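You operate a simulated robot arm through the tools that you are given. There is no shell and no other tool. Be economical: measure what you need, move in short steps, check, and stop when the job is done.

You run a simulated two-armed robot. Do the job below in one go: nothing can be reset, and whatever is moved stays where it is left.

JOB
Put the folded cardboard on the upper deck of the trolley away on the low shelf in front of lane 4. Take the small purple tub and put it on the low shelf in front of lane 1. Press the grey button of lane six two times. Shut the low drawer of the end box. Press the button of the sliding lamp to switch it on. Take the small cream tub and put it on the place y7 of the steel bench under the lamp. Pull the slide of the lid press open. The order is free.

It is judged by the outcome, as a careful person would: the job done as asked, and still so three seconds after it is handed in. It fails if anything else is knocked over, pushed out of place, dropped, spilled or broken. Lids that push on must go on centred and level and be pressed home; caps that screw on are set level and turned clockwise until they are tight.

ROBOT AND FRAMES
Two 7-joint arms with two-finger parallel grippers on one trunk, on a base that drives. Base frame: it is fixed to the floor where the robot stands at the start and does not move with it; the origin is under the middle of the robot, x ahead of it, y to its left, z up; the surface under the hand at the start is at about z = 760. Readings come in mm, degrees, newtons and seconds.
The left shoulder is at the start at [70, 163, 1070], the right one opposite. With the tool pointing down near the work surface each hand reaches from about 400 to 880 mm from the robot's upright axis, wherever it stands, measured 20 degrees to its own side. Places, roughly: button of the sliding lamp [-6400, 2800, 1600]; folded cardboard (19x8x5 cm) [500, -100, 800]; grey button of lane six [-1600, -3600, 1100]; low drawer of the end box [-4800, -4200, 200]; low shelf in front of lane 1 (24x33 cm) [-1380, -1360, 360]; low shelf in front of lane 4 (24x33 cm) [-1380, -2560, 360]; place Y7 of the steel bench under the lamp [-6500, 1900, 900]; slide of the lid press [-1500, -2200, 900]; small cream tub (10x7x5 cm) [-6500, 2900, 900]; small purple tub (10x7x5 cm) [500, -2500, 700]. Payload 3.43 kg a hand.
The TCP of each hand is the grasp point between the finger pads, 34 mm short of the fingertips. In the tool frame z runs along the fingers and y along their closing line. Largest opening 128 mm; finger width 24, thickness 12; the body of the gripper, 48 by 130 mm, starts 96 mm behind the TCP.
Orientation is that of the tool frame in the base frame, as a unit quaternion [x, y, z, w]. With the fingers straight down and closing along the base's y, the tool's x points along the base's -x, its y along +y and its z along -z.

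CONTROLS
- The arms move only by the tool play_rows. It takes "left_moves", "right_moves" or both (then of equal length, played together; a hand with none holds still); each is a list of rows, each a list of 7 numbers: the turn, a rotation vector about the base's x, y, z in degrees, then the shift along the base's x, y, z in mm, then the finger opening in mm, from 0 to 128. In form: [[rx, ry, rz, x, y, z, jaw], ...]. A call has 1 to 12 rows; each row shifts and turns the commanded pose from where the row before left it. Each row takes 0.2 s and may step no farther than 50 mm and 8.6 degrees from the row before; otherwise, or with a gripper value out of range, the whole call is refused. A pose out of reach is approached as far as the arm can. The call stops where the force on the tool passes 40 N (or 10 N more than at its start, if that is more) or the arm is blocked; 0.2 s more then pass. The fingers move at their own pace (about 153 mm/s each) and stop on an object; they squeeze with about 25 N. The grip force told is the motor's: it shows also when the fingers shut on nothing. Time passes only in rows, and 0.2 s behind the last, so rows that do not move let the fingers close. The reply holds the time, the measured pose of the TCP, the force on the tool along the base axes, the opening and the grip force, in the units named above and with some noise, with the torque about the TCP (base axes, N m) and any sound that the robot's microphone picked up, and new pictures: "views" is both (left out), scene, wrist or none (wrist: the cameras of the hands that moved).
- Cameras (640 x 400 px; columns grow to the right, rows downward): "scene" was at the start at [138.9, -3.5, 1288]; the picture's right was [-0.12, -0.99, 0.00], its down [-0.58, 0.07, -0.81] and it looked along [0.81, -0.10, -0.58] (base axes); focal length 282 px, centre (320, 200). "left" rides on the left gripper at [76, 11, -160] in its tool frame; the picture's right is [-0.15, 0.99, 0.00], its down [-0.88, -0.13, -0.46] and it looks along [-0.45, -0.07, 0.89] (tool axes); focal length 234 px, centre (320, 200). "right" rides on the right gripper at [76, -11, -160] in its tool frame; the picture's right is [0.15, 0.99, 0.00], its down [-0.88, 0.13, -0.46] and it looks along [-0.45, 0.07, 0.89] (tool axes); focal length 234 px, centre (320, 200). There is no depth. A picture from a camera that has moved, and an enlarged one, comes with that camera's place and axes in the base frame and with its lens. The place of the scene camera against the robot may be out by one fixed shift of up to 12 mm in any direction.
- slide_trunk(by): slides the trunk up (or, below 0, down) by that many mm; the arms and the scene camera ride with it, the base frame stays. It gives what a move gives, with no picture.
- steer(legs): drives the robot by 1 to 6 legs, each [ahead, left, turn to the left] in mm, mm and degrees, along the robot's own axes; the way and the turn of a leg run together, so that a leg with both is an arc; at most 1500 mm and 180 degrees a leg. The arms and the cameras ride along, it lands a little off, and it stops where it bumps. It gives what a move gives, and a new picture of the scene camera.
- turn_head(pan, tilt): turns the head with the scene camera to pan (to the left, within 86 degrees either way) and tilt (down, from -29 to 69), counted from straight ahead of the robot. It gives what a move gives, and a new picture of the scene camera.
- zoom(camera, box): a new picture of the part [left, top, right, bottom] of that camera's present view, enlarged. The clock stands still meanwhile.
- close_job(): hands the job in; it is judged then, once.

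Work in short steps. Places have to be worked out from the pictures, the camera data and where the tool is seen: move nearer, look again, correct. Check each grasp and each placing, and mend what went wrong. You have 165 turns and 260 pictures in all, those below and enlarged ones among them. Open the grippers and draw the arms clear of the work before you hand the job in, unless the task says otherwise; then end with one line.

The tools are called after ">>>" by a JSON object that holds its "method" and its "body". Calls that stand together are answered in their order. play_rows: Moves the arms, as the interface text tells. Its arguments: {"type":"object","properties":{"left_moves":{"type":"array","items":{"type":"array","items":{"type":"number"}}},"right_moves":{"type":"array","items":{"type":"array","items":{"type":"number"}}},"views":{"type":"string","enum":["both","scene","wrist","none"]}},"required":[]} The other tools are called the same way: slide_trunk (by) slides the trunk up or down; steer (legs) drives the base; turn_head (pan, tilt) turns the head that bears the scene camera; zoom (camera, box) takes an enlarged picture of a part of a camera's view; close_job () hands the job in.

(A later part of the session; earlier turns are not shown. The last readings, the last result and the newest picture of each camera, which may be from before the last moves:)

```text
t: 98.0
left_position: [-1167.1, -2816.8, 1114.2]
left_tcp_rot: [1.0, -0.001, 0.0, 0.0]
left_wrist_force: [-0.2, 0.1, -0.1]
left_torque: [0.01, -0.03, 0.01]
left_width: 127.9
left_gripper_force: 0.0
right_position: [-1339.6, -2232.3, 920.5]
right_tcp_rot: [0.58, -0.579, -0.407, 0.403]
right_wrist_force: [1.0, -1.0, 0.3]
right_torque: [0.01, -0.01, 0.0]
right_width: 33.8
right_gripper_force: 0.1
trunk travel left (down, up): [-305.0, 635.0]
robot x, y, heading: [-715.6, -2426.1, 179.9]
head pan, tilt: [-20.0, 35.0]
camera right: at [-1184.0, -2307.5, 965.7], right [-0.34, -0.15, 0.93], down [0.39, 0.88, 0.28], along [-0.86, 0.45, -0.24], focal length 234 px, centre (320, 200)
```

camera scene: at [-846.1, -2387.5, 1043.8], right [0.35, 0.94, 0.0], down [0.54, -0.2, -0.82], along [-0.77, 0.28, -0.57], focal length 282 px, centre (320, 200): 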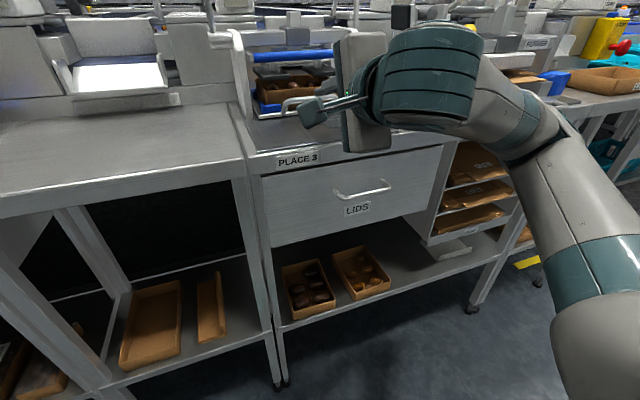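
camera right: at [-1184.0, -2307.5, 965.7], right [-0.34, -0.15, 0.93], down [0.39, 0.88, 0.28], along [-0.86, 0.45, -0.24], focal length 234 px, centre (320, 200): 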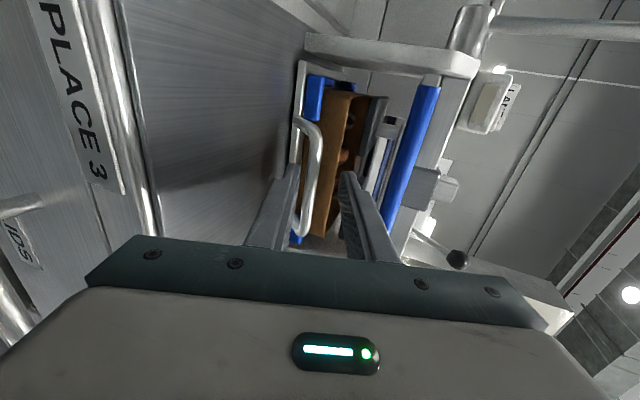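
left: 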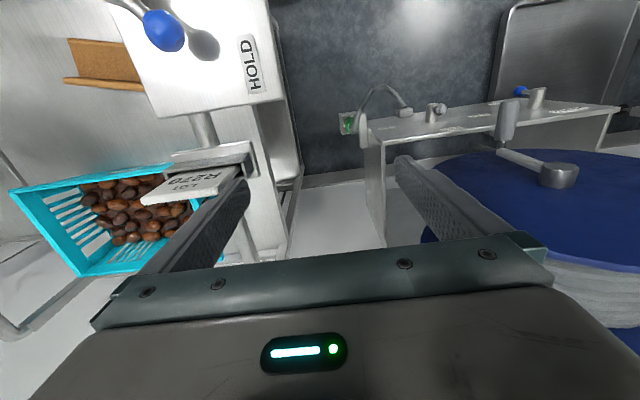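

>>> {"method": "zoom", "body": {"camera": "right", "box": [240, 60, 400, 270]}}

```text
1.90 times, centred on (320, 165) of right
camera zoom: at [-1184.0, -2307.5, 965.7], right [-0.34, -0.15, 0.93], down [0.39, 0.88, 0.28], along [-0.86, 0.45, -0.24], focal length 446 px, centre (320, 267)
```

zoom: 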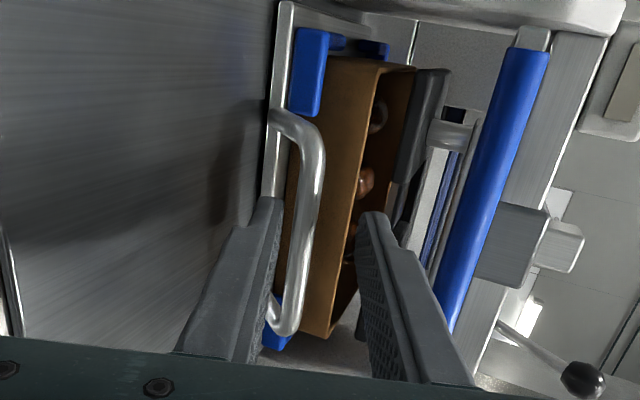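

The bar lies between the fingers. I'll close partly, lower 7 mm to centre, then close fully.

>>> {"method": "play_rows", "body": {"right_moves": [[0, 0, 0, 0, 0, 0, 26], [0, 0, 0, 0, 0, -6, 20], [0, 0, 0, 0, 0, 0, 0], [0, 0, 0, 0, 0, 0, 0]], "views": "wrist"}}

```text
t: 99.0
left_position: [-1167.2, -2817.6, 1113.5]
left_tcp_rot: [1.0, -0.002, 0.0, 0.0]
left_wrist_force: [-0.2, 0.0, -0.4]
left_torque: [0.01, -0.02, 0.0]
left_width: 127.8
left_gripper_force: 0.1
right_position: [-1339.1, -2231.4, 914.0]
right_tcp_rot: [0.582, -0.578, -0.407, 0.402]
right_wrist_force: [12.5, -1.8, -13.0]
right_torque: [-0.32, -0.46, -0.11]
right_width: 10.7
right_gripper_force: 44.1
trunk travel left (down, up): [-305.0, 635.0]
robot x, y, heading: [-715.4, -2428.5, 179.6]
head pan, tilt: [-20.0, 35.0]
camera right: at [-1183.4, -2307.4, 958.7], right [-0.34, -0.15, 0.93], down [0.38, 0.88, 0.29], along [-0.86, 0.45, -0.24], focal length 234 px, centre (320, 200)
```

right: 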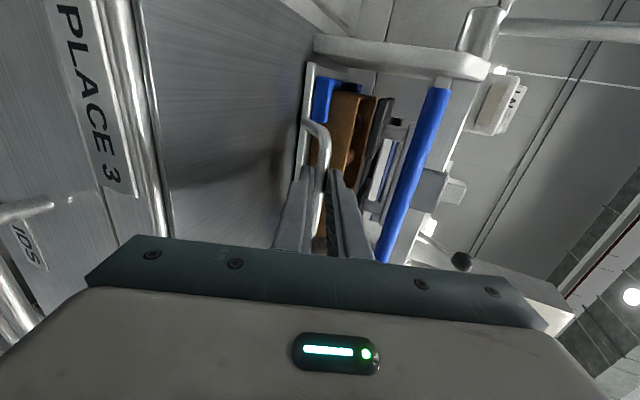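

The bar is gripped (10.7 mm). I'll pull gently toward the robot in small steps.

>>> {"method": "play_rows", "body": {"right_moves": [[0, 0, 0, 5, 0, -2, 0], [0, 0, 0, 15, 0, 0, 0], [0, 0, 0, 20, 0, 0, 0], [0, 0, 0, 20, 0, 0, 0]]}}

```text
t: 100.0
left_position: [-1167.7, -2818.7, 1115.2]
left_tcp_rot: [1.0, -0.002, 0.0, -0.001]
left_wrist_force: [0.1, -0.2, -0.3]
left_torque: [0.01, -0.01, -0.01]
left_width: 127.8
left_gripper_force: 0.1
right_position: [-1278.7, -2232.4, 913.4]
right_tcp_rot: [0.581, -0.577, -0.408, 0.404]
right_wrist_force: [-0.9, -8.7, -0.1]
right_torque: [-0.07, 0.01, -0.71]
right_width: 10.5
right_gripper_force: 44.0
trunk travel left (down, up): [-305.0, 635.0]
robot x, y, heading: [-711.8, -2425.3, 179.8]
head pan, tilt: [-20.0, 35.0]
camera scene: at [-845.3, -2388.5, 1044.0], right [0.35, 0.94, 0.0], down [0.54, -0.2, -0.82], along [-0.77, 0.28, -0.57], focal length 282 px, centre (320, 200)
camera right: at [-1124.2, -2307.3, 957.9], right [-0.34, -0.15, 0.93], down [0.38, 0.88, 0.29], along [-0.86, 0.45, -0.24], focal length 234 px, centre (320, 200)
```

scene: 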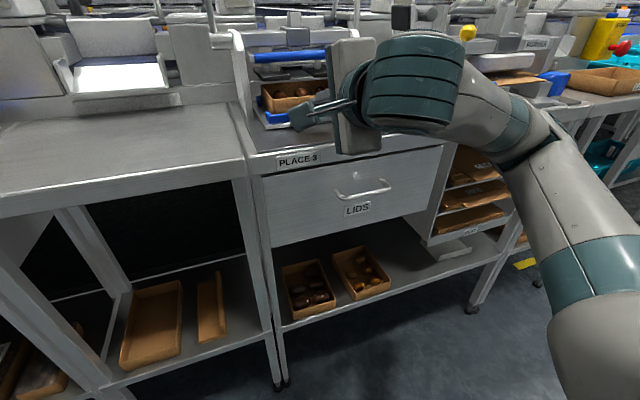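
right: 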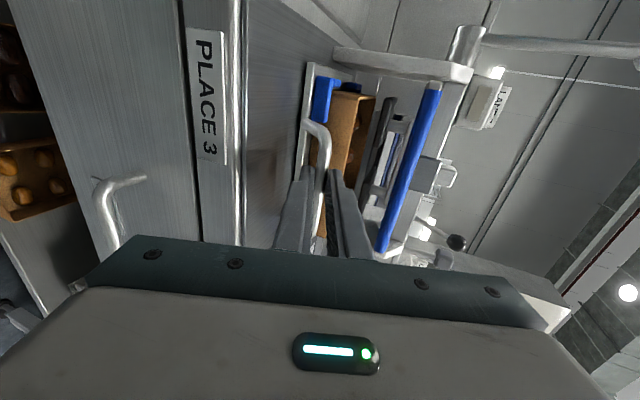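

The slide follows the hand with little force, but the arm is near its inner limit. I'll pull on by driving back 60 mm.

>>> {"method": "steer", "body": {"legs": [[-50, 0, 0]]}}

>>> {"method": "zoom", "body": {"camera": "scene", "box": [200, 20, 400, 180]}}

```text
t: 100.9
left_position: [-1116.2, -2818.4, 1114.6]
left_tcp_rot: [1.0, -0.001, 0.0, -0.001]
left_wrist_force: [0.8, 0.3, 0.2]
left_torque: [0.01, 0.06, -0.01]
left_width: 127.8
left_gripper_force: 0.1
right_position: [-1229.3, -2231.9, 913.6]
right_tcp_rot: [0.581, -0.578, -0.408, 0.403]
right_wrist_force: [-1.0, -5.7, 1.9]
right_torque: [-0.63, 0.07, 0.64]
right_width: 10.7
right_gripper_force: 44.1
trunk travel left (down, up): [-305.0, 635.0]
robot x, y, heading: [-664.9, -2420.5, 179.8]
head pan, tilt: [-20.0, 35.0]
camera scene: at [-794.6, -2388.4, 1044.1], right [0.35, 0.94, 0.0], down [0.54, -0.2, -0.82], along [-0.77, 0.28, -0.57], focal length 282 px, centre (320, 200)
```

scene: 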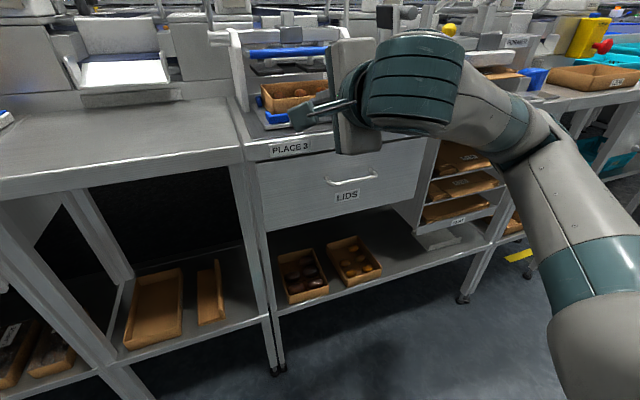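

```text
2.50 times, centred on (300, 100) of scene
camera zoom: at [-794.6, -2388.4, 1044.1], right [0.35, 0.94, 0.0], down [0.54, -0.2, -0.82], along [-0.77, 0.28, -0.57], focal length 704 px, centre (370, 450)
```

zoom: 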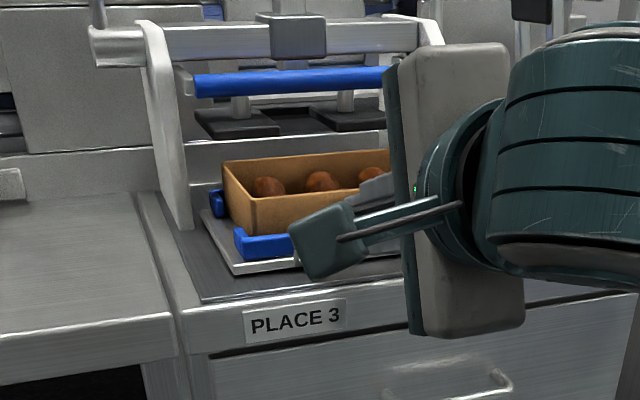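

The slide has come out 110 mm. I'll pull a bit more with the arm to find the end stop.

>>> {"method": "play_rows", "body": {"right_moves": [[0, 0, 0, 8, 0, 0, 0], [0, 0, 0, 8, 0, 0, 0], [0, 0, 0, 8, 0, 0, 0]], "views": "wrist"}}

```text
t: 101.7
left_position: [-1118.7, -2817.4, 1114.7]
left_tcp_rot: [1.0, -0.001, -0.001, 0.0]
left_wrist_force: [0.5, 0.6, -0.2]
left_torque: [-0.01, 0.03, -0.01]
left_width: 128.1
left_gripper_force: 0.0
right_position: [-1211.4, -2231.9, 914.0]
right_tcp_rot: [0.583, -0.58, -0.405, 0.4]
right_wrist_force: [-2.3, 0.9, -10.3]
right_torque: [-0.71, -0.2, 0.82]
right_width: 10.3
right_gripper_force: 43.8
right hand out of reach, approached as far as the arm can: row 3
trunk travel left (down, up): [-305.0, 635.0]
robot x, y, heading: [-664.1, -2425.8, 179.5]
head pan, tilt: [-20.0, 35.0]
camera right: at [-1056.1, -2307.3, 959.5], right [-0.35, -0.15, 0.93], down [0.38, 0.88, 0.29], along [-0.86, 0.45, -0.25], focal length 234 px, centre (320, 200)
```

right: 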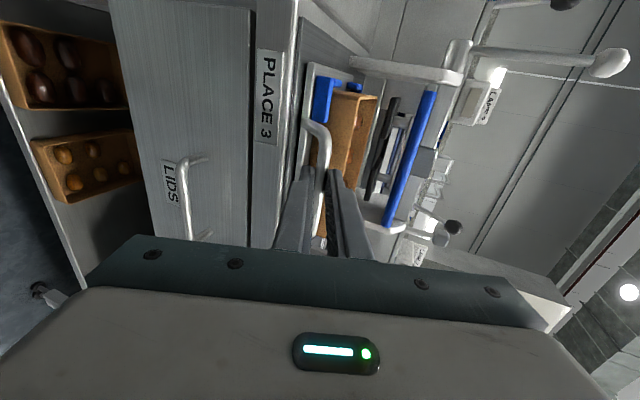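

No stop yet (force still small). I'll drive back another 30 mm.

>>> {"method": "steer", "body": {"legs": [[-30, 0, 0]]}}

>>> {"method": "zoom", "body": {"camera": "right", "box": [220, 20, 480, 270]}}

```text
t: 102.5
left_position: [-1087.7, -2817.6, 1115.0]
left_tcp_rot: [1.0, -0.001, 0.0, 0.0]
left_wrist_force: [0.1, -0.4, -0.3]
left_torque: [-0.05, 0.0, 0.02]
left_width: 127.9
left_gripper_force: 0.0
right_position: [-1180.6, -2232.0, 914.7]
right_tcp_rot: [0.581, -0.58, -0.407, 0.401]
right_wrist_force: [4.3, 0.1, -14.5]
right_torque: [0.23, -0.43, -1.37]
right_width: 10.8
right_gripper_force: 44.2
trunk travel left (down, up): [-305.0, 635.0]
robot x, y, heading: [-632.8, -2427.6, 179.6]
head pan, tilt: [-20.0, 35.0]
camera scene: at [-765.6, -2387.5, 1043.8], right [0.35, 0.94, 0.0], down [0.54, -0.2, -0.82], along [-0.77, 0.28, -0.57], focal length 282 px, centre (320, 200)
```

scene: 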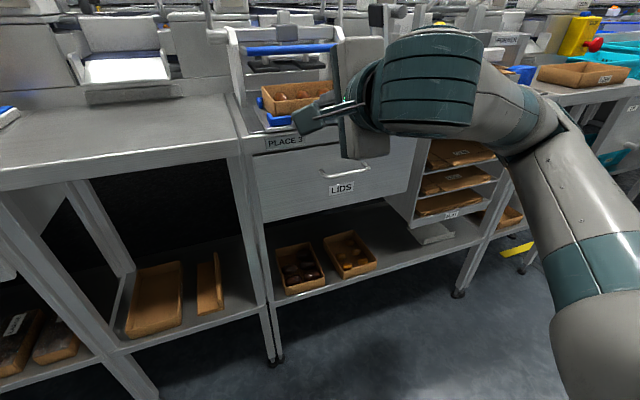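

```text
1.60 times, centred on (350, 145) of right
camera zoom: at [-1025.4, -2307.4, 960.5], right [-0.34, -0.15, 0.93], down [0.38, 0.88, 0.29], along [-0.86, 0.45, -0.24], focal length 375 px, centre (272, 288)
```

zoom: 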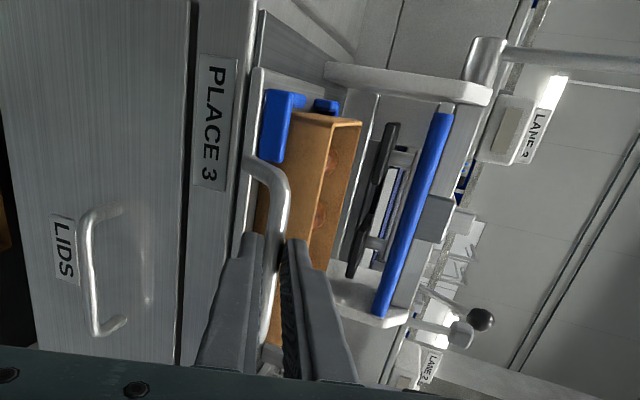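

Still no end stop felt, and the tray front is now level with the bench edge. I'll drive back 25 mm more and see whether it follows or resists.

>>> {"method": "steer", "body": {"legs": [[-25, 0, 0]]}}

>>> {"method": "zoom", "body": {"camera": "right", "box": [220, 20, 480, 270]}}

```text
t: 103.3
left_position: [-1060.0, -2817.7, 1116.6]
left_tcp_rot: [1.0, -0.002, -0.002, -0.001]
left_wrist_force: [0.4, 1.0, 0.0]
left_torque: [0.0, 0.1, -0.03]
left_width: 128.0
left_gripper_force: 0.0
right_position: [-1154.3, -2232.7, 916.1]
right_tcp_rot: [0.582, -0.579, -0.407, 0.401]
right_wrist_force: [0.7, -0.6, 0.2]
right_torque: [-0.01, 0.02, -0.01]
right_width: 0.1
right_gripper_force: 33.2
trunk travel left (down, up): [-305.0, 635.0]
robot x, y, heading: [-609.4, -2423.1, 179.7]
head pan, tilt: [-20.0, 35.0]
camera scene: at [-739.0, -2387.9, 1044.2], right [0.35, 0.94, 0.0], down [0.54, -0.2, -0.82], along [-0.77, 0.28, -0.57], focal length 282 px, centre (320, 200)
```

scene: 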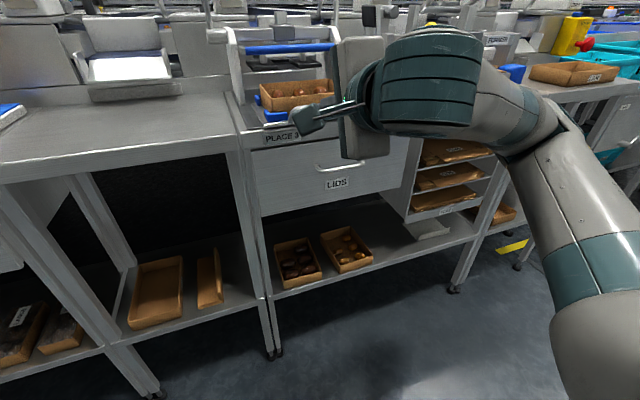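

```text
1.60 times, centred on (350, 145) of right
camera zoom: at [-998.9, -2307.8, 961.3], right [-0.34, -0.15, 0.93], down [0.38, 0.88, 0.29], along [-0.86, 0.45, -0.24], focal length 375 px, centre (272, 288)
```

zoom: 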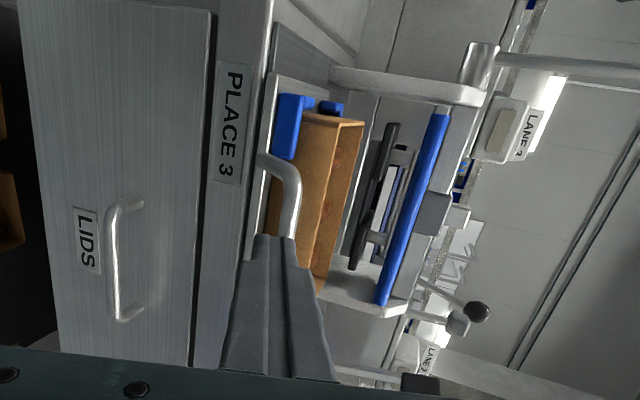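

The slide came out to its stop, about 155 mm, and the closed fingers slipped off the bar. I'll back away, then move left to lane six (y≈-3600) and look.

>>> {"method": "steer", "body": {"legs": [[-250, 0, 0]]}}

>>> {"method": "slide_trunk", "body": {"by": 255}}

>>> {"method": "steer", "body": {"legs": [[0, 1000, 0]]}}

>>> {"method": "turn_head", "body": {"pan": 10, "tilt": 20}}

```text
t: 105.1
left_position: [-810.3, -2819.7, 1115.8]
left_tcp_rot: [1.0, -0.001, -0.001, -0.001]
left_wrist_force: [0.2, -0.7, 0.8]
left_torque: [0.01, 0.02, -0.03]
left_width: 128.1
left_gripper_force: 0.1
right_position: [-904.8, -2233.8, 916.0]
right_tcp_rot: [0.582, -0.579, -0.406, 0.402]
right_wrist_force: [0.0, 0.5, 0.6]
right_torque: [0.01, -0.01, 0.0]
right_width: 0.4
right_gripper_force: 32.7
trunk travel left (down, up): [-305.0, 635.0]
robot x, y, heading: [-361.1, -2424.1, 180.0]
head pan, tilt: [-20.0, 35.0]
camera scene: at [-489.2, -2389.1, 1044.1], right [0.34, 0.94, 0.0], down [0.54, -0.2, -0.82], along [-0.77, 0.28, -0.57], focal length 282 px, centre (320, 200)
```

scene: 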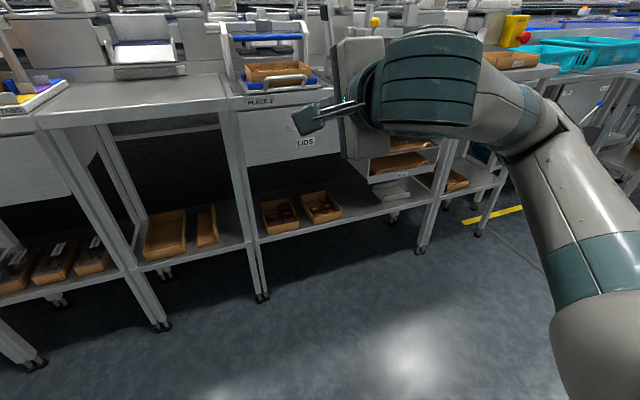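

```text
t: 107.8
left_position: [-809.9, -2819.2, 1370.9]
left_tcp_rot: [1.0, -0.001, -0.001, 0.0]
left_wrist_force: [0.4, -0.3, 0.4]
left_torque: [0.01, 0.01, -0.01]
left_width: 128.0
left_gripper_force: 0.1
right_position: [-906.3, -2234.7, 1170.8]
right_tcp_rot: [0.582, -0.58, -0.405, 0.401]
right_wrist_force: [0.8, 0.5, 0.1]
right_torque: [-0.01, -0.03, 0.01]
right_width: 0.0
right_gripper_force: 33.2
trunk travel left (down, up): [-560.0, 380.0]
robot x, y, heading: [-360.9, -2426.9, 180.1]
head pan, tilt: [-20.0, 35.0]
```

```text
t: 113.0
left_position: [-815.5, -3831.7, 1369.7]
left_tcp_rot: [1.0, -0.002, -0.001, -0.002]
left_wrist_force: [-0.2, -0.1, -0.2]
left_torque: [0.03, -0.01, -0.01]
left_width: 128.1
left_gripper_force: 0.0
right_position: [-907.8, -3244.1, 1171.0]
right_tcp_rot: [0.582, -0.58, -0.406, 0.401]
right_wrist_force: [-0.2, 0.7, 0.2]
right_torque: [-0.05, 0.03, 0.01]
right_width: 0.0
right_gripper_force: 32.6
trunk travel left (down, up): [-560.0, 380.0]
robot x, y, heading: [-366.2, -3436.8, 179.9]
head pan, tilt: [-20.0, 35.0]
camera scene: at [-493.7, -3400.9, 1299.0], right [0.35, 0.94, 0.0], down [0.54, -0.2, -0.82], along [-0.77, 0.28, -0.57], focal length 282 px, centre (320, 200)
```

scene: 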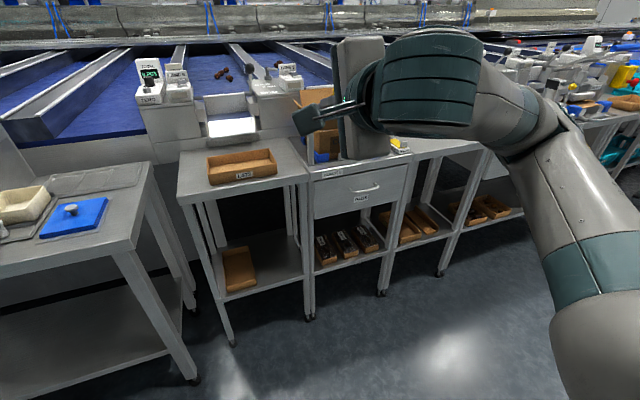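

```text
t: 114.0
left_position: [-814.8, -3830.5, 1369.8]
left_tcp_rot: [1.0, -0.002, -0.001, -0.001]
left_wrist_force: [0.1, 0.1, -0.4]
left_torque: [-0.02, -0.03, 0.03]
left_width: 128.1
left_gripper_force: 0.1
right_position: [-908.5, -3243.8, 1169.6]
right_tcp_rot: [0.582, -0.58, -0.406, 0.401]
right_wrist_force: [0.2, -0.2, 0.2]
right_torque: [0.0, -0.03, 0.01]
right_width: 0.2
right_gripper_force: 33.1
trunk travel left (down, up): [-560.0, 380.0]
robot x, y, heading: [-361.2, -3437.9, 179.7]
head pan, tilt: [10.0, 20.0]
camera scene: at [-502.9, -3446.9, 1322.8], right [-0.17, 0.99, 0.0], down [0.34, 0.06, -0.94], along [-0.93, -0.16, -0.34], focal length 282 px, centre (320, 200)
```

scene: 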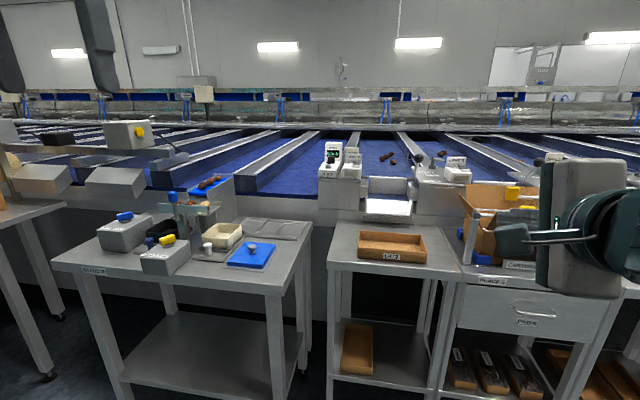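

>>> {"method": "zoom", "body": {"camera": "scene", "box": [295, 130, 415, 230]}}

```text
4.00 times, centred on (355, 180) of scene
camera zoom: at [-502.9, -3446.9, 1322.8], right [-0.17, 0.99, 0.0], down [0.34, 0.06, -0.94], along [-0.93, -0.16, -0.34], focal length 1126 px, centre (180, 280)
```

zoom: 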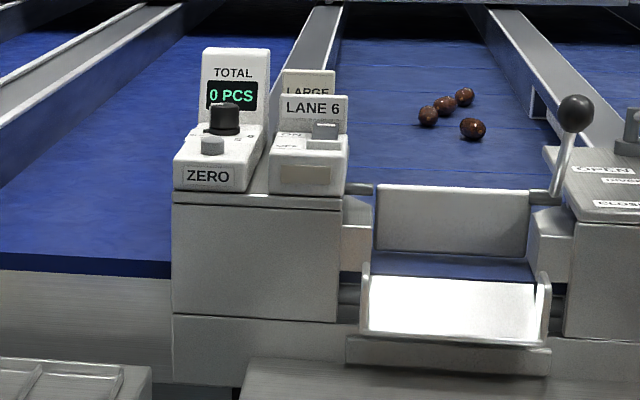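

There are two candidates: a round grey "ZERO" button at y≈-3596 and a key on the "LANE 6" box at y≈-3493. I'll drive closer to read them.

>>> {"method": "steer", "body": {"legs": [[0, 190, 0], [400, 0, 0]]}}

>>> {"method": "turn_head", "body": {"pan": -3, "tilt": 18}}

```text
t: 117.6
left_position: [-1216.7, -4019.3, 1370.1]
left_tcp_rot: [1.0, -0.004, -0.001, -0.001]
left_wrist_force: [-0.1, 0.2, 0.6]
left_torque: [0.01, 0.01, 0.0]
left_width: 128.1
left_gripper_force: 0.1
right_position: [-1308.1, -3431.5, 1171.0]
right_tcp_rot: [0.581, -0.58, -0.407, 0.4]
right_wrist_force: [0.0, -0.2, -0.5]
right_torque: [-0.01, -0.01, 0.02]
right_width: 0.1
right_gripper_force: 33.1
trunk travel left (down, up): [-560.0, 380.0]
robot x, y, heading: [-761.7, -3627.5, 180.1]
head pan, tilt: [10.0, 20.0]
camera scene: at [-903.4, -3635.4, 1322.9], right [-0.17, 0.99, 0.0], down [0.34, 0.06, -0.94], along [-0.93, -0.16, -0.34], focal length 282 px, centre (320, 200)
```

scene: 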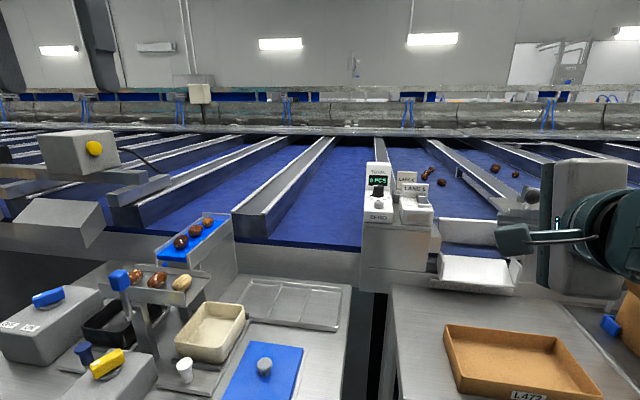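

```text
t: 118.3
left_position: [-1216.4, -4018.4, 1370.4]
left_tcp_rot: [1.0, -0.004, -0.001, -0.002]
left_wrist_force: [0.1, 0.2, -0.1]
left_torque: [0.0, -0.03, -0.02]
left_width: 127.9
left_gripper_force: 0.1
right_position: [-1308.5, -3433.3, 1170.6]
right_tcp_rot: [0.581, -0.58, -0.407, 0.401]
right_wrist_force: [-0.1, 0.0, 0.7]
right_torque: [-0.03, 0.01, 0.01]
right_width: 0.1
right_gripper_force: 32.9
trunk travel left (down, up): [-560.0, 380.0]
robot x, y, heading: [-762.5, -3628.1, 179.9]
head pan, tilt: [-3.0, 18.0]
camera scene: at [-904.6, -3614.4, 1326.1], right [0.06, 1.0, 0.0], down [0.31, -0.02, -0.95], along [-0.95, 0.06, -0.31], focal length 282 px, centre (320, 200)
```

scene: 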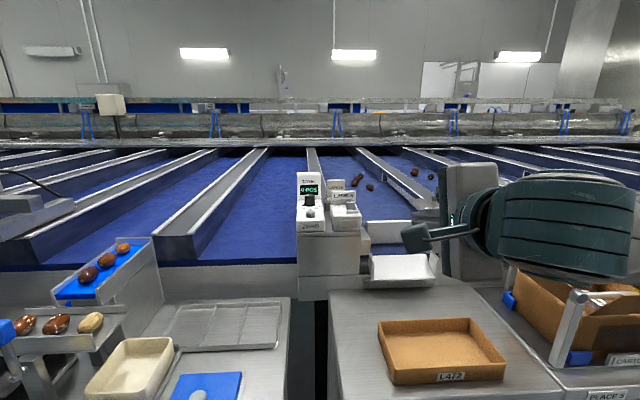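

>>> {"method": "zoom", "body": {"camera": "scene", "box": [285, 160, 375, 250]}}

```text
4.44 times, centred on (330, 205) of scene
camera zoom: at [-904.6, -3614.4, 1326.1], right [0.06, 1.0, 0.0], down [0.31, -0.02, -0.95], along [-0.95, 0.06, -0.31], focal length 1251 px, centre (276, 178)
```

zoom: 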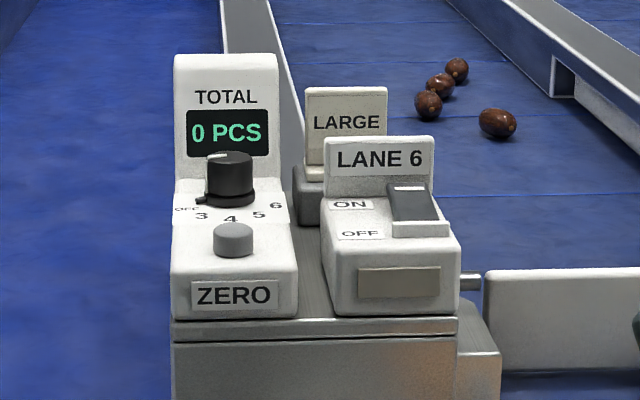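

The round grey button is the ZERO button (y≈-3596, matching the given place); the lane key is an ON/OFF rocker. Two views put the button at about (-1556, -3596, 1078). I'll press it with the left hand, which already points down, so I raise the trunk, shift right and reach.

>>> {"method": "slide_trunk", "body": {"by": 200}}

>>> {"method": "steer", "body": {"legs": [[0, -230, 0], [40, 0, 0]]}}

>>> {"method": "play_rows", "body": {"left_moves": [[0, 0, 0, -25, 19, -25, 60], [0, 0, 0, -25, 19, -25, 0], [0, 0, 0, -25, 19, -25, 0], [0, 0, 0, -25, 19, -25, 0], [0, 0, 0, -25, 19, -25, 0], [0, 0, 0, -25, 19, -25, 0], [0, 0, 0, -25, 19, -25, 0], [0, 0, 0, -25, 19, -25, 0], [0, 0, 0, -25, 19, -25, 0], [0, 0, 0, -25, 19, -25, 0]]}}

```text
t: 120.5
left_position: [-1214.3, -4018.4, 1569.9]
left_tcp_rot: [1.0, -0.003, -0.001, -0.001]
left_wrist_force: [-0.4, 0.4, 0.3]
left_torque: [0.01, -0.04, 0.01]
left_width: 128.1
left_gripper_force: 0.0
right_position: [-1308.5, -3433.9, 1370.0]
right_tcp_rot: [0.581, -0.58, -0.407, 0.401]
right_wrist_force: [-0.5, 0.4, 0.3]
right_torque: [-0.01, 0.0, 0.0]
right_width: 0.2
right_gripper_force: 32.6
trunk travel left (down, up): [-760.0, 180.0]
robot x, y, heading: [-764.5, -3625.2, 179.7]
head pan, tilt: [-3.0, 18.0]
```

```text
t: 122.7
left_position: [-1242.1, -3791.7, 1572.7]
left_tcp_rot: [1.0, -0.002, -0.006, -0.002]
left_wrist_force: [0.5, 0.7, 0.7]
left_torque: [0.07, 0.16, -0.02]
left_width: 128.1
left_gripper_force: 0.1
right_position: [-1337.9, -3204.5, 1375.0]
right_tcp_rot: [0.58, -0.577, -0.41, 0.403]
right_wrist_force: [1.5, -1.1, -0.2]
right_torque: [0.02, 0.04, -0.03]
right_width: 0.1
right_gripper_force: 33.0
trunk travel left (down, up): [-760.0, 180.0]
robot x, y, heading: [-802.3, -3399.8, 179.9]
head pan, tilt: [-3.0, 18.0]
camera scene: at [-932.8, -3386.0, 1527.2], right [0.06, 1.0, 0.0], down [0.3, -0.02, -0.95], along [-0.95, 0.05, -0.3], focal length 282 px, centre (320, 200)
```

scene: 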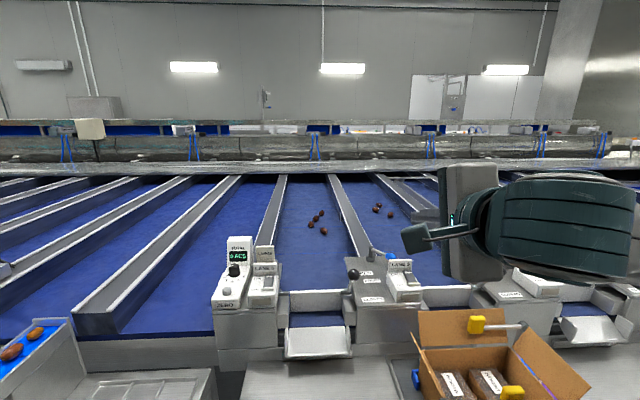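

```text
t: 124.9
left_position: [-1505.9, -3597.7, 1318.7]
left_tcp_rot: [1.0, -0.001, -0.002, 0.001]
left_wrist_force: [-0.5, 0.5, -0.2]
left_torque: [0.0, -0.01, 0.02]
left_width: 0.1
left_gripper_force: 25.0
right_position: [-1347.2, -3202.3, 1369.3]
right_tcp_rot: [0.582, -0.579, -0.406, 0.401]
right_wrist_force: [0.0, -0.1, 0.0]
right_torque: [-0.03, 0.02, 0.0]
right_width: 0.1
right_gripper_force: 32.8
trunk travel left (down, up): [-760.0, 180.0]
robot x, y, heading: [-799.3, -3394.5, 180.0]
head pan, tilt: [-3.0, 18.0]
camera scene: at [-944.2, -3382.7, 1525.9], right [0.06, 1.0, 0.0], down [0.31, -0.02, -0.95], along [-0.95, 0.05, -0.31], focal length 282 px, centre (320, 200)
camera left: at [-1427.7, -3608.6, 1477.9], right [-0.15, -0.99, 0.0], down [-0.88, 0.13, 0.46], along [-0.45, 0.07, -0.89], focal length 234 px, centre (320, 200)
```

scene: 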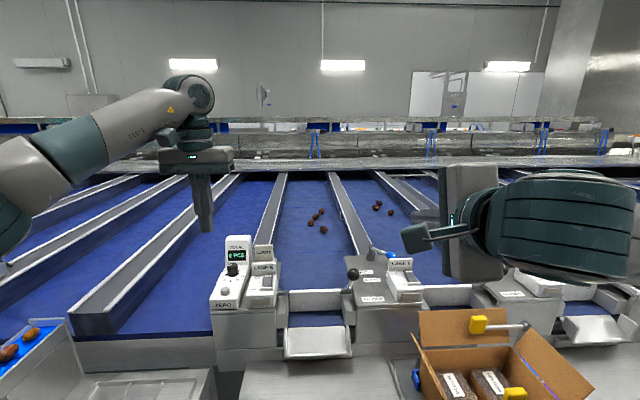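
left: 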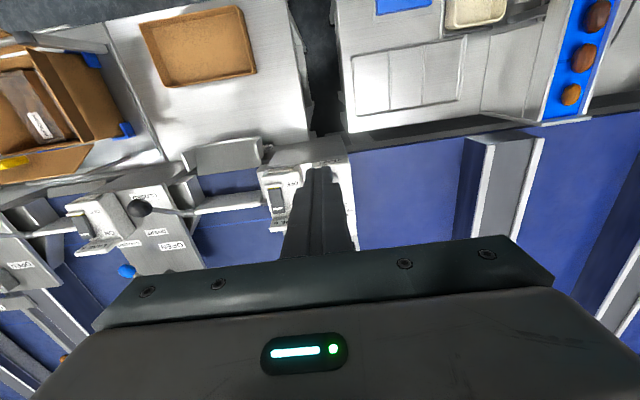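

I'll enlarge the scene to measure the button again from this higher view.

>>> {"method": "zoom", "body": {"camera": "scene", "box": [190, 220, 290, 320]}}

>>> {"method": "zoom", "body": {"camera": "left", "box": [240, 110, 400, 210]}}

```text
4.00 times, centred on (240, 270) of scene
camera zoom: at [-944.2, -3382.7, 1525.9], right [0.06, 1.0, 0.0], down [0.31, -0.02, -0.95], along [-0.95, 0.05, -0.31], focal length 1126 px, centre (640, -80)
```

zoom: 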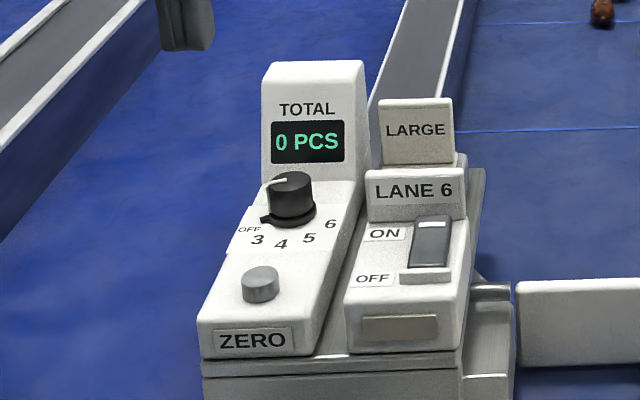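

```text
4.00 times, centred on (320, 160) of left
camera zoom: at [-1427.7, -3608.6, 1477.9], right [-0.15, -0.99, 0.0], down [-0.88, 0.13, 0.46], along [-0.45, 0.07, -0.89], focal length 937 px, centre (320, 360)
```

zoom: 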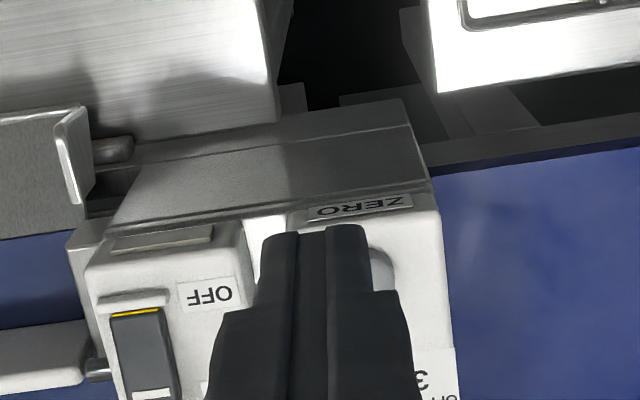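

The wrist view puts the button at about (-1586, -3607). I'll move above it and down to about z 1150.

>>> {"method": "play_rows", "body": {"left_moves": [[0, 0, 0, -40, -5, 0, 0], [0, 0, 0, -37, -4, 0, 0], [0, 0, 0, 0, 0, -45, 0], [0, 0, 0, 0, 0, -45, 0], [0, 0, 0, 0, 0, -45, 0], [0, 0, 0, 0, 0, -25, 0], [0, 0, 0, 0, 0, 0, 0]]}}

>>> {"method": "zoom", "body": {"camera": "scene", "box": [170, 180, 290, 320]}}

>>> {"method": "zoom", "body": {"camera": "left", "box": [240, 110, 400, 210]}}

```text
t: 126.5
left_position: [-1580.8, -3607.7, 1161.4]
left_tcp_rot: [1.0, -0.002, -0.002, -0.001]
left_wrist_force: [0.1, 0.2, -0.7]
left_torque: [0.0, 0.02, -0.01]
left_width: 0.0
left_gripper_force: 25.2
right_position: [-1346.4, -3202.6, 1371.3]
right_tcp_rot: [0.582, -0.579, -0.407, 0.401]
right_wrist_force: [-0.2, 0.1, -0.2]
right_torque: [-0.01, 0.02, 0.01]
right_width: 0.1
right_gripper_force: 32.3
trunk travel left (down, up): [-760.0, 180.0]
robot x, y, heading: [-801.9, -3393.9, 179.8]
head pan, tilt: [-3.0, 18.0]
camera scene: at [-942.2, -3383.7, 1526.1], right [0.06, 1.0, 0.0], down [0.31, -0.02, -0.95], along [-0.95, 0.05, -0.31], focal length 282 px, centre (320, 200)
camera left: at [-1503.1, -3619.2, 1319.6], right [-0.15, -0.99, 0.0], down [-0.88, 0.13, 0.46], along [-0.45, 0.07, -0.89], focal length 234 px, centre (320, 200)
```

scene: 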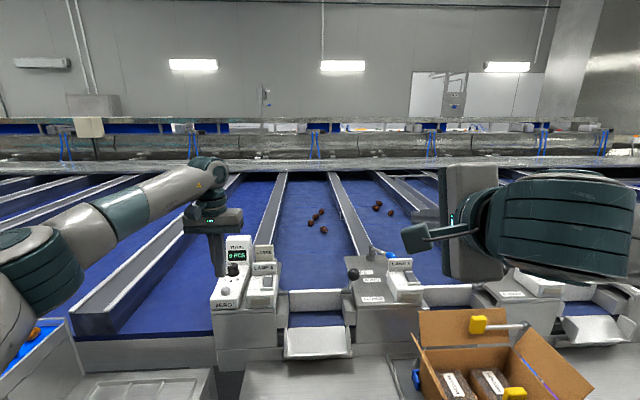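
left: 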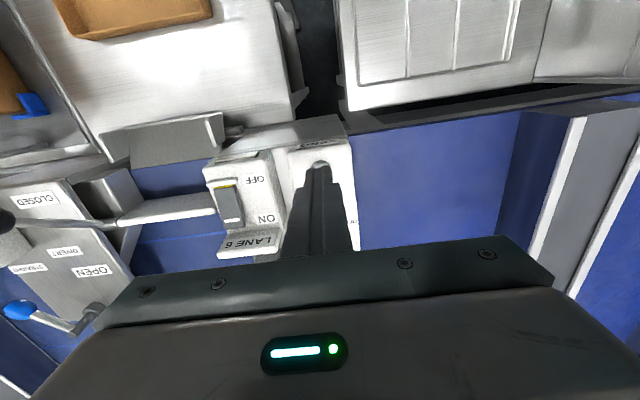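

```text
2.86 times, centred on (230, 250) of scene
camera zoom: at [-942.2, -3383.7, 1526.1], right [0.06, 1.0, 0.0], down [0.31, -0.02, -0.95], along [-0.95, 0.05, -0.31], focal length 804 px, centre (577, 57)
```

zoom: 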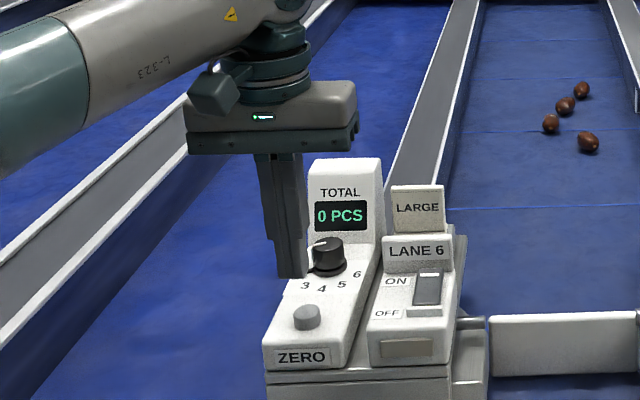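

```text
4.00 times, centred on (320, 160) of left
camera zoom: at [-1503.1, -3619.2, 1319.6], right [-0.15, -0.99, 0.0], down [-0.88, 0.13, 0.46], along [-0.45, 0.07, -0.89], focal length 937 px, centre (320, 360)
```

zoom: 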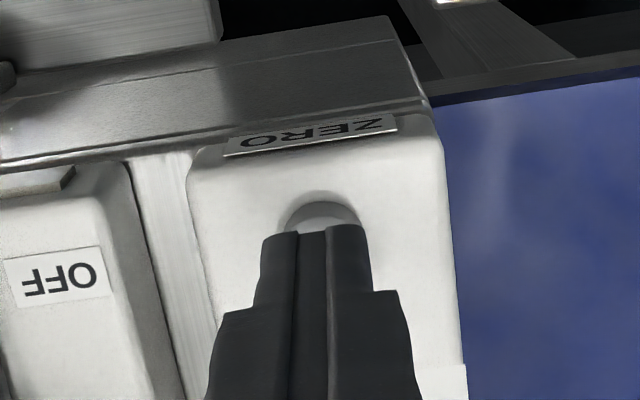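

The button sits right under the fingertips. I'll go down in small steps until the force shows a press.

>>> {"method": "play_rows", "body": {"left_moves": [[0, 0, 0, -3, 1, -30, 0], [0, 0, 0, 0, 0, -8, 0], [0, 0, 0, 0, 0, -5, 0], [0, 0, 0, 0, 0, 0, 0]], "views": "wrist"}}

>>> {"method": "zoom", "body": {"camera": "left", "box": [240, 110, 400, 210]}}

```text
t: 127.5
left_position: [-1583.0, -3607.8, 1117.6]
left_tcp_rot: [1.0, -0.002, -0.002, -0.001]
left_wrist_force: [-0.4, 0.7, 0.3]
left_torque: [0.02, 0.02, -0.03]
left_width: 0.0
left_gripper_force: 24.4
right_position: [-1346.0, -3202.9, 1369.5]
right_tcp_rot: [0.582, -0.579, -0.407, 0.401]
right_wrist_force: [-0.3, 0.0, 0.4]
right_torque: [-0.01, -0.02, 0.02]
right_width: 0.0
right_gripper_force: 32.7
trunk travel left (down, up): [-760.0, 180.0]
robot x, y, heading: [-797.4, -3395.1, 179.8]
head pan, tilt: [-3.0, 18.0]
camera left: at [-1506.3, -3618.9, 1276.1], right [-0.15, -0.99, 0.0], down [-0.88, 0.13, 0.46], along [-0.45, 0.07, -0.89], focal length 234 px, centre (320, 200)
```

left: 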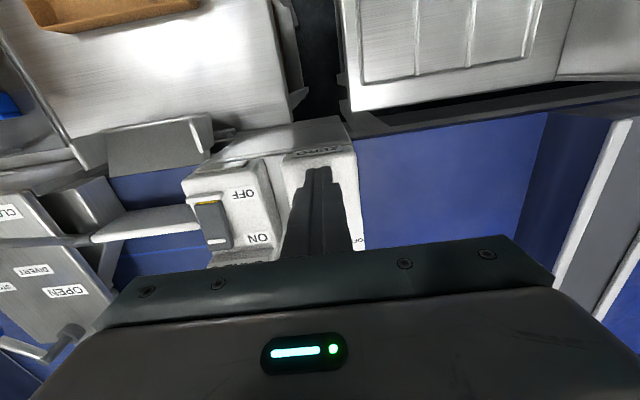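

```text
4.00 times, centred on (320, 160) of left
camera zoom: at [-1506.3, -3618.9, 1276.1], right [-0.15, -0.99, 0.0], down [-0.88, 0.13, 0.46], along [-0.45, 0.07, -0.89], focal length 937 px, centre (320, 360)
```

zoom: 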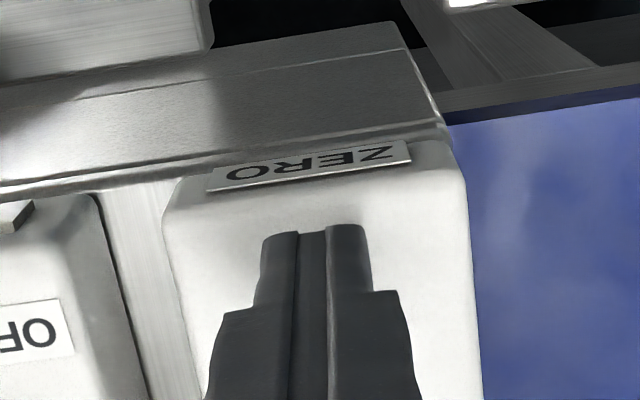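

No contact yet, so I'll go on in 3 mm steps.

>>> {"method": "play_rows", "body": {"left_moves": [[0, 0, 0, -2, 0, -3, 0], [0, 0, 0, 0, 0, -3, 0], [0, 0, 0, 0, 0, -3, 0], [0, 0, 0, 0, 0, 0, 0]], "views": "none"}}

>>> {"method": "zoom", "body": {"camera": "scene", "box": [190, 220, 290, 320]}}

```text
t: 128.5
left_position: [-1583.6, -3606.5, 1108.4]
left_tcp_rot: [1.0, -0.002, -0.002, 0.0]
left_wrist_force: [-1.8, -1.2, 3.3]
left_torque: [-0.06, 0.04, 0.02]
left_width: 0.2
left_gripper_force: 25.0
right_position: [-1345.3, -3202.9, 1369.6]
right_tcp_rot: [0.581, -0.58, -0.407, 0.401]
right_wrist_force: [-0.4, 1.2, -0.5]
right_torque: [0.02, -0.03, 0.0]
right_width: 0.0
right_gripper_force: 33.0
trunk travel left (down, up): [-760.0, 180.0]
robot x, y, heading: [-801.2, -3397.2, 179.9]
head pan, tilt: [-3.0, 18.0]
heard: click
```

```text
4.00 times, centred on (240, 270) of scene
camera zoom: at [-942.1, -3384.0, 1526.1], right [0.06, 1.0, 0.0], down [0.31, -0.02, -0.95], along [-0.95, 0.05, -0.31], focal length 1126 px, centre (640, -80)
```

zoom: 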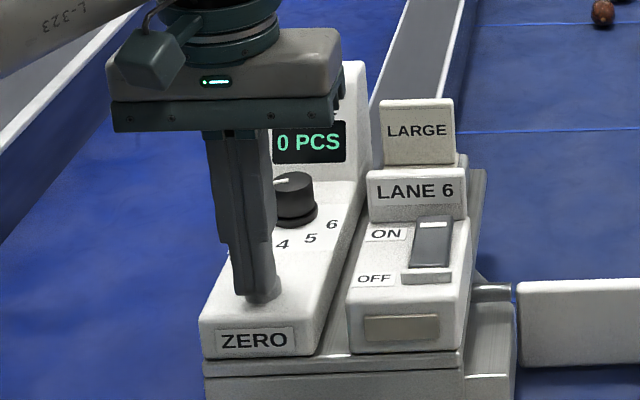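

A click was heard: the first press. I'll lift 12 mm, wait, and press once more the same way.

>>> {"method": "play_rows", "body": {"left_moves": [[0, 0, 0, 0, 0, 6, 0], [0, 0, 0, 0, 0, 6, 0], [0, 0, 0, 0, 0, 0, 0], [0, 0, 0, 0, 0, 0, 0]], "views": "none"}}

>>> {"method": "play_rows", "body": {"left_moves": [[0, 0, 0, 0, 0, -6, 0], [0, 0, 0, 0, 0, -3, 0], [0, 0, 0, 0, 0, -3, 0], [0, 0, 0, 0, 0, 0, 0]], "views": "none"}}

```text
t: 129.5
left_position: [-1584.5, -3607.6, 1120.9]
left_tcp_rot: [1.0, -0.002, -0.002, -0.001]
left_wrist_force: [0.6, -0.4, -0.6]
left_torque: [0.02, -0.01, 0.0]
left_width: 0.0
left_gripper_force: 25.1
right_position: [-1346.3, -3203.5, 1371.0]
right_tcp_rot: [0.581, -0.579, -0.407, 0.401]
right_wrist_force: [0.2, -1.1, 0.8]
right_torque: [-0.01, 0.01, -0.02]
right_width: 0.0
right_gripper_force: 32.9
trunk travel left (down, up): [-760.0, 180.0]
robot x, y, heading: [-803.8, -3395.3, 180.1]
head pan, tilt: [-3.0, 18.0]
```

```text
t: 130.5
left_position: [-1584.8, -3606.2, 1109.2]
left_tcp_rot: [1.0, -0.003, -0.002, -0.001]
left_wrist_force: [-1.2, -0.6, 3.8]
left_torque: [-0.02, 0.04, -0.01]
left_width: 0.1
left_gripper_force: 25.0
right_position: [-1347.1, -3201.9, 1369.9]
right_tcp_rot: [0.581, -0.579, -0.408, 0.401]
right_wrist_force: [1.1, 0.4, 0.8]
right_torque: [0.0, 0.02, 0.0]
right_width: 0.1
right_gripper_force: 33.1
trunk travel left (down, up): [-760.0, 180.0]
robot x, y, heading: [-799.1, -3393.9, 179.6]
head pan, tilt: [-3.0, 18.0]
heard: click
```

Second click heard, so lane six is done. I'll lift the left hand and draw it back over the bench.

>>> {"method": "play_rows", "body": {"left_moves": [[0, 0, 0, 0, 0, 45, 0], [0, 0, 0, 0, 0, 45, 0], [0, 0, 0, 0, 0, 45, 0], [0, 0, 0, 0, 0, 45, 0], [0, 0, 0, 40, -3, 25, 0], [0, 0, 0, 40, -3, 20, 0], [0, 0, 0, 40, -3, 20, 0], [0, 0, 0, 40, -3, 0, 60], [0, 0, 0, 40, -3, 0, 120], [0, 0, 0, 40, 0, 0, 128]], "views": "none"}}

>>> {"method": "steer", "body": {"legs": [[-500, 0, 0], [0, 0, 180]]}}

>>> {"method": "turn_head", "body": {"pan": 20, "tilt": 30}}

```text
t: 132.7
left_position: [-1341.7, -3620.5, 1355.2]
left_tcp_rot: [1.0, -0.003, -0.002, -0.001]
left_wrist_force: [0.3, 0.0, 0.0]
left_torque: [0.02, 0.02, 0.01]
left_width: 128.3
left_gripper_force: 0.0
right_position: [-1344.3, -3201.6, 1372.0]
right_tcp_rot: [0.581, -0.579, -0.408, 0.402]
right_wrist_force: [-0.5, 0.2, -0.4]
right_torque: [0.0, -0.02, -0.03]
right_width: 0.0
right_gripper_force: 32.9
trunk travel left (down, up): [-760.0, 180.0]
robot x, y, heading: [-798.1, -3398.3, 179.8]
head pan, tilt: [-3.0, 18.0]
```

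```text
t: 143.0
left_position: [250.1, -3181.3, 1354.6]
left_tcp_rot: [0.008, 1.0, -0.001, 0.002]
left_wrist_force: [-0.7, 0.6, 0.3]
left_torque: [0.01, 0.01, 0.03]
left_width: 128.2
left_gripper_force: 0.1
right_position: [245.5, -3600.1, 1369.8]
right_tcp_rot: [0.582, 0.579, 0.399, 0.408]
right_wrist_force: [0.0, 0.2, 0.3]
right_torque: [0.03, 0.0, 0.02]
right_width: 0.2
right_gripper_force: 33.2
trunk travel left (down, up): [-760.0, 180.0]
robot x, y, heading: [-299.5, -3402.2, -1.0]
head pan, tilt: [-3.0, 18.0]
camera scene: at [-152.7, -3399.7, 1526.1], right [-0.07, -1.0, 0.0], down [-0.31, 0.02, -0.95], along [0.95, -0.07, -0.31], focal length 282 px, centre (320, 200)
```

scene: 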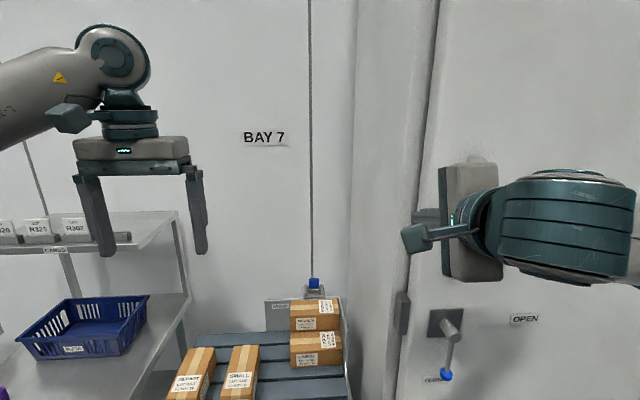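

```text
t: 143.9
left_position: [248.2, -3181.0, 1354.6]
left_tcp_rot: [0.007, 1.0, -0.001, 0.002]
left_wrist_force: [0.1, 0.0, 0.7]
left_torque: [0.01, 0.01, 0.0]
left_width: 128.1
left_gripper_force: 0.1
right_position: [245.3, -3600.4, 1369.7]
right_tcp_rot: [0.581, 0.579, 0.399, 0.409]
right_wrist_force: [-0.6, -0.9, -0.7]
right_torque: [0.0, -0.01, -0.02]
right_width: 0.0
right_gripper_force: 33.1
trunk travel left (down, up): [-760.0, 180.0]
robot x, y, heading: [-298.5, -3401.4, -0.7]
head pan, tilt: [20.0, 30.0]
camera scene: at [-160.3, -3363.8, 1506.8], right [0.33, -0.95, 0.0], down [-0.47, -0.16, -0.87], along [0.82, 0.28, -0.5], focal length 282 px, centre (320, 200)
```

scene: 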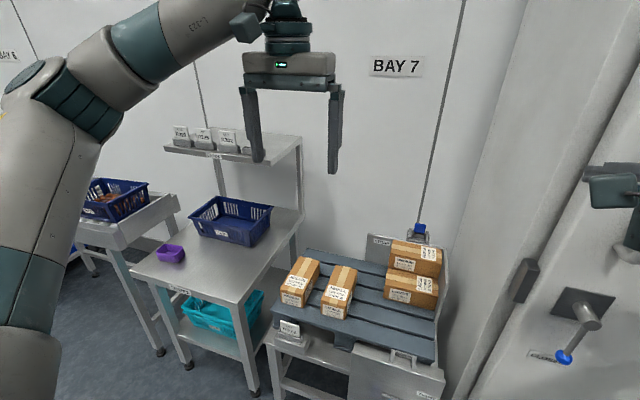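

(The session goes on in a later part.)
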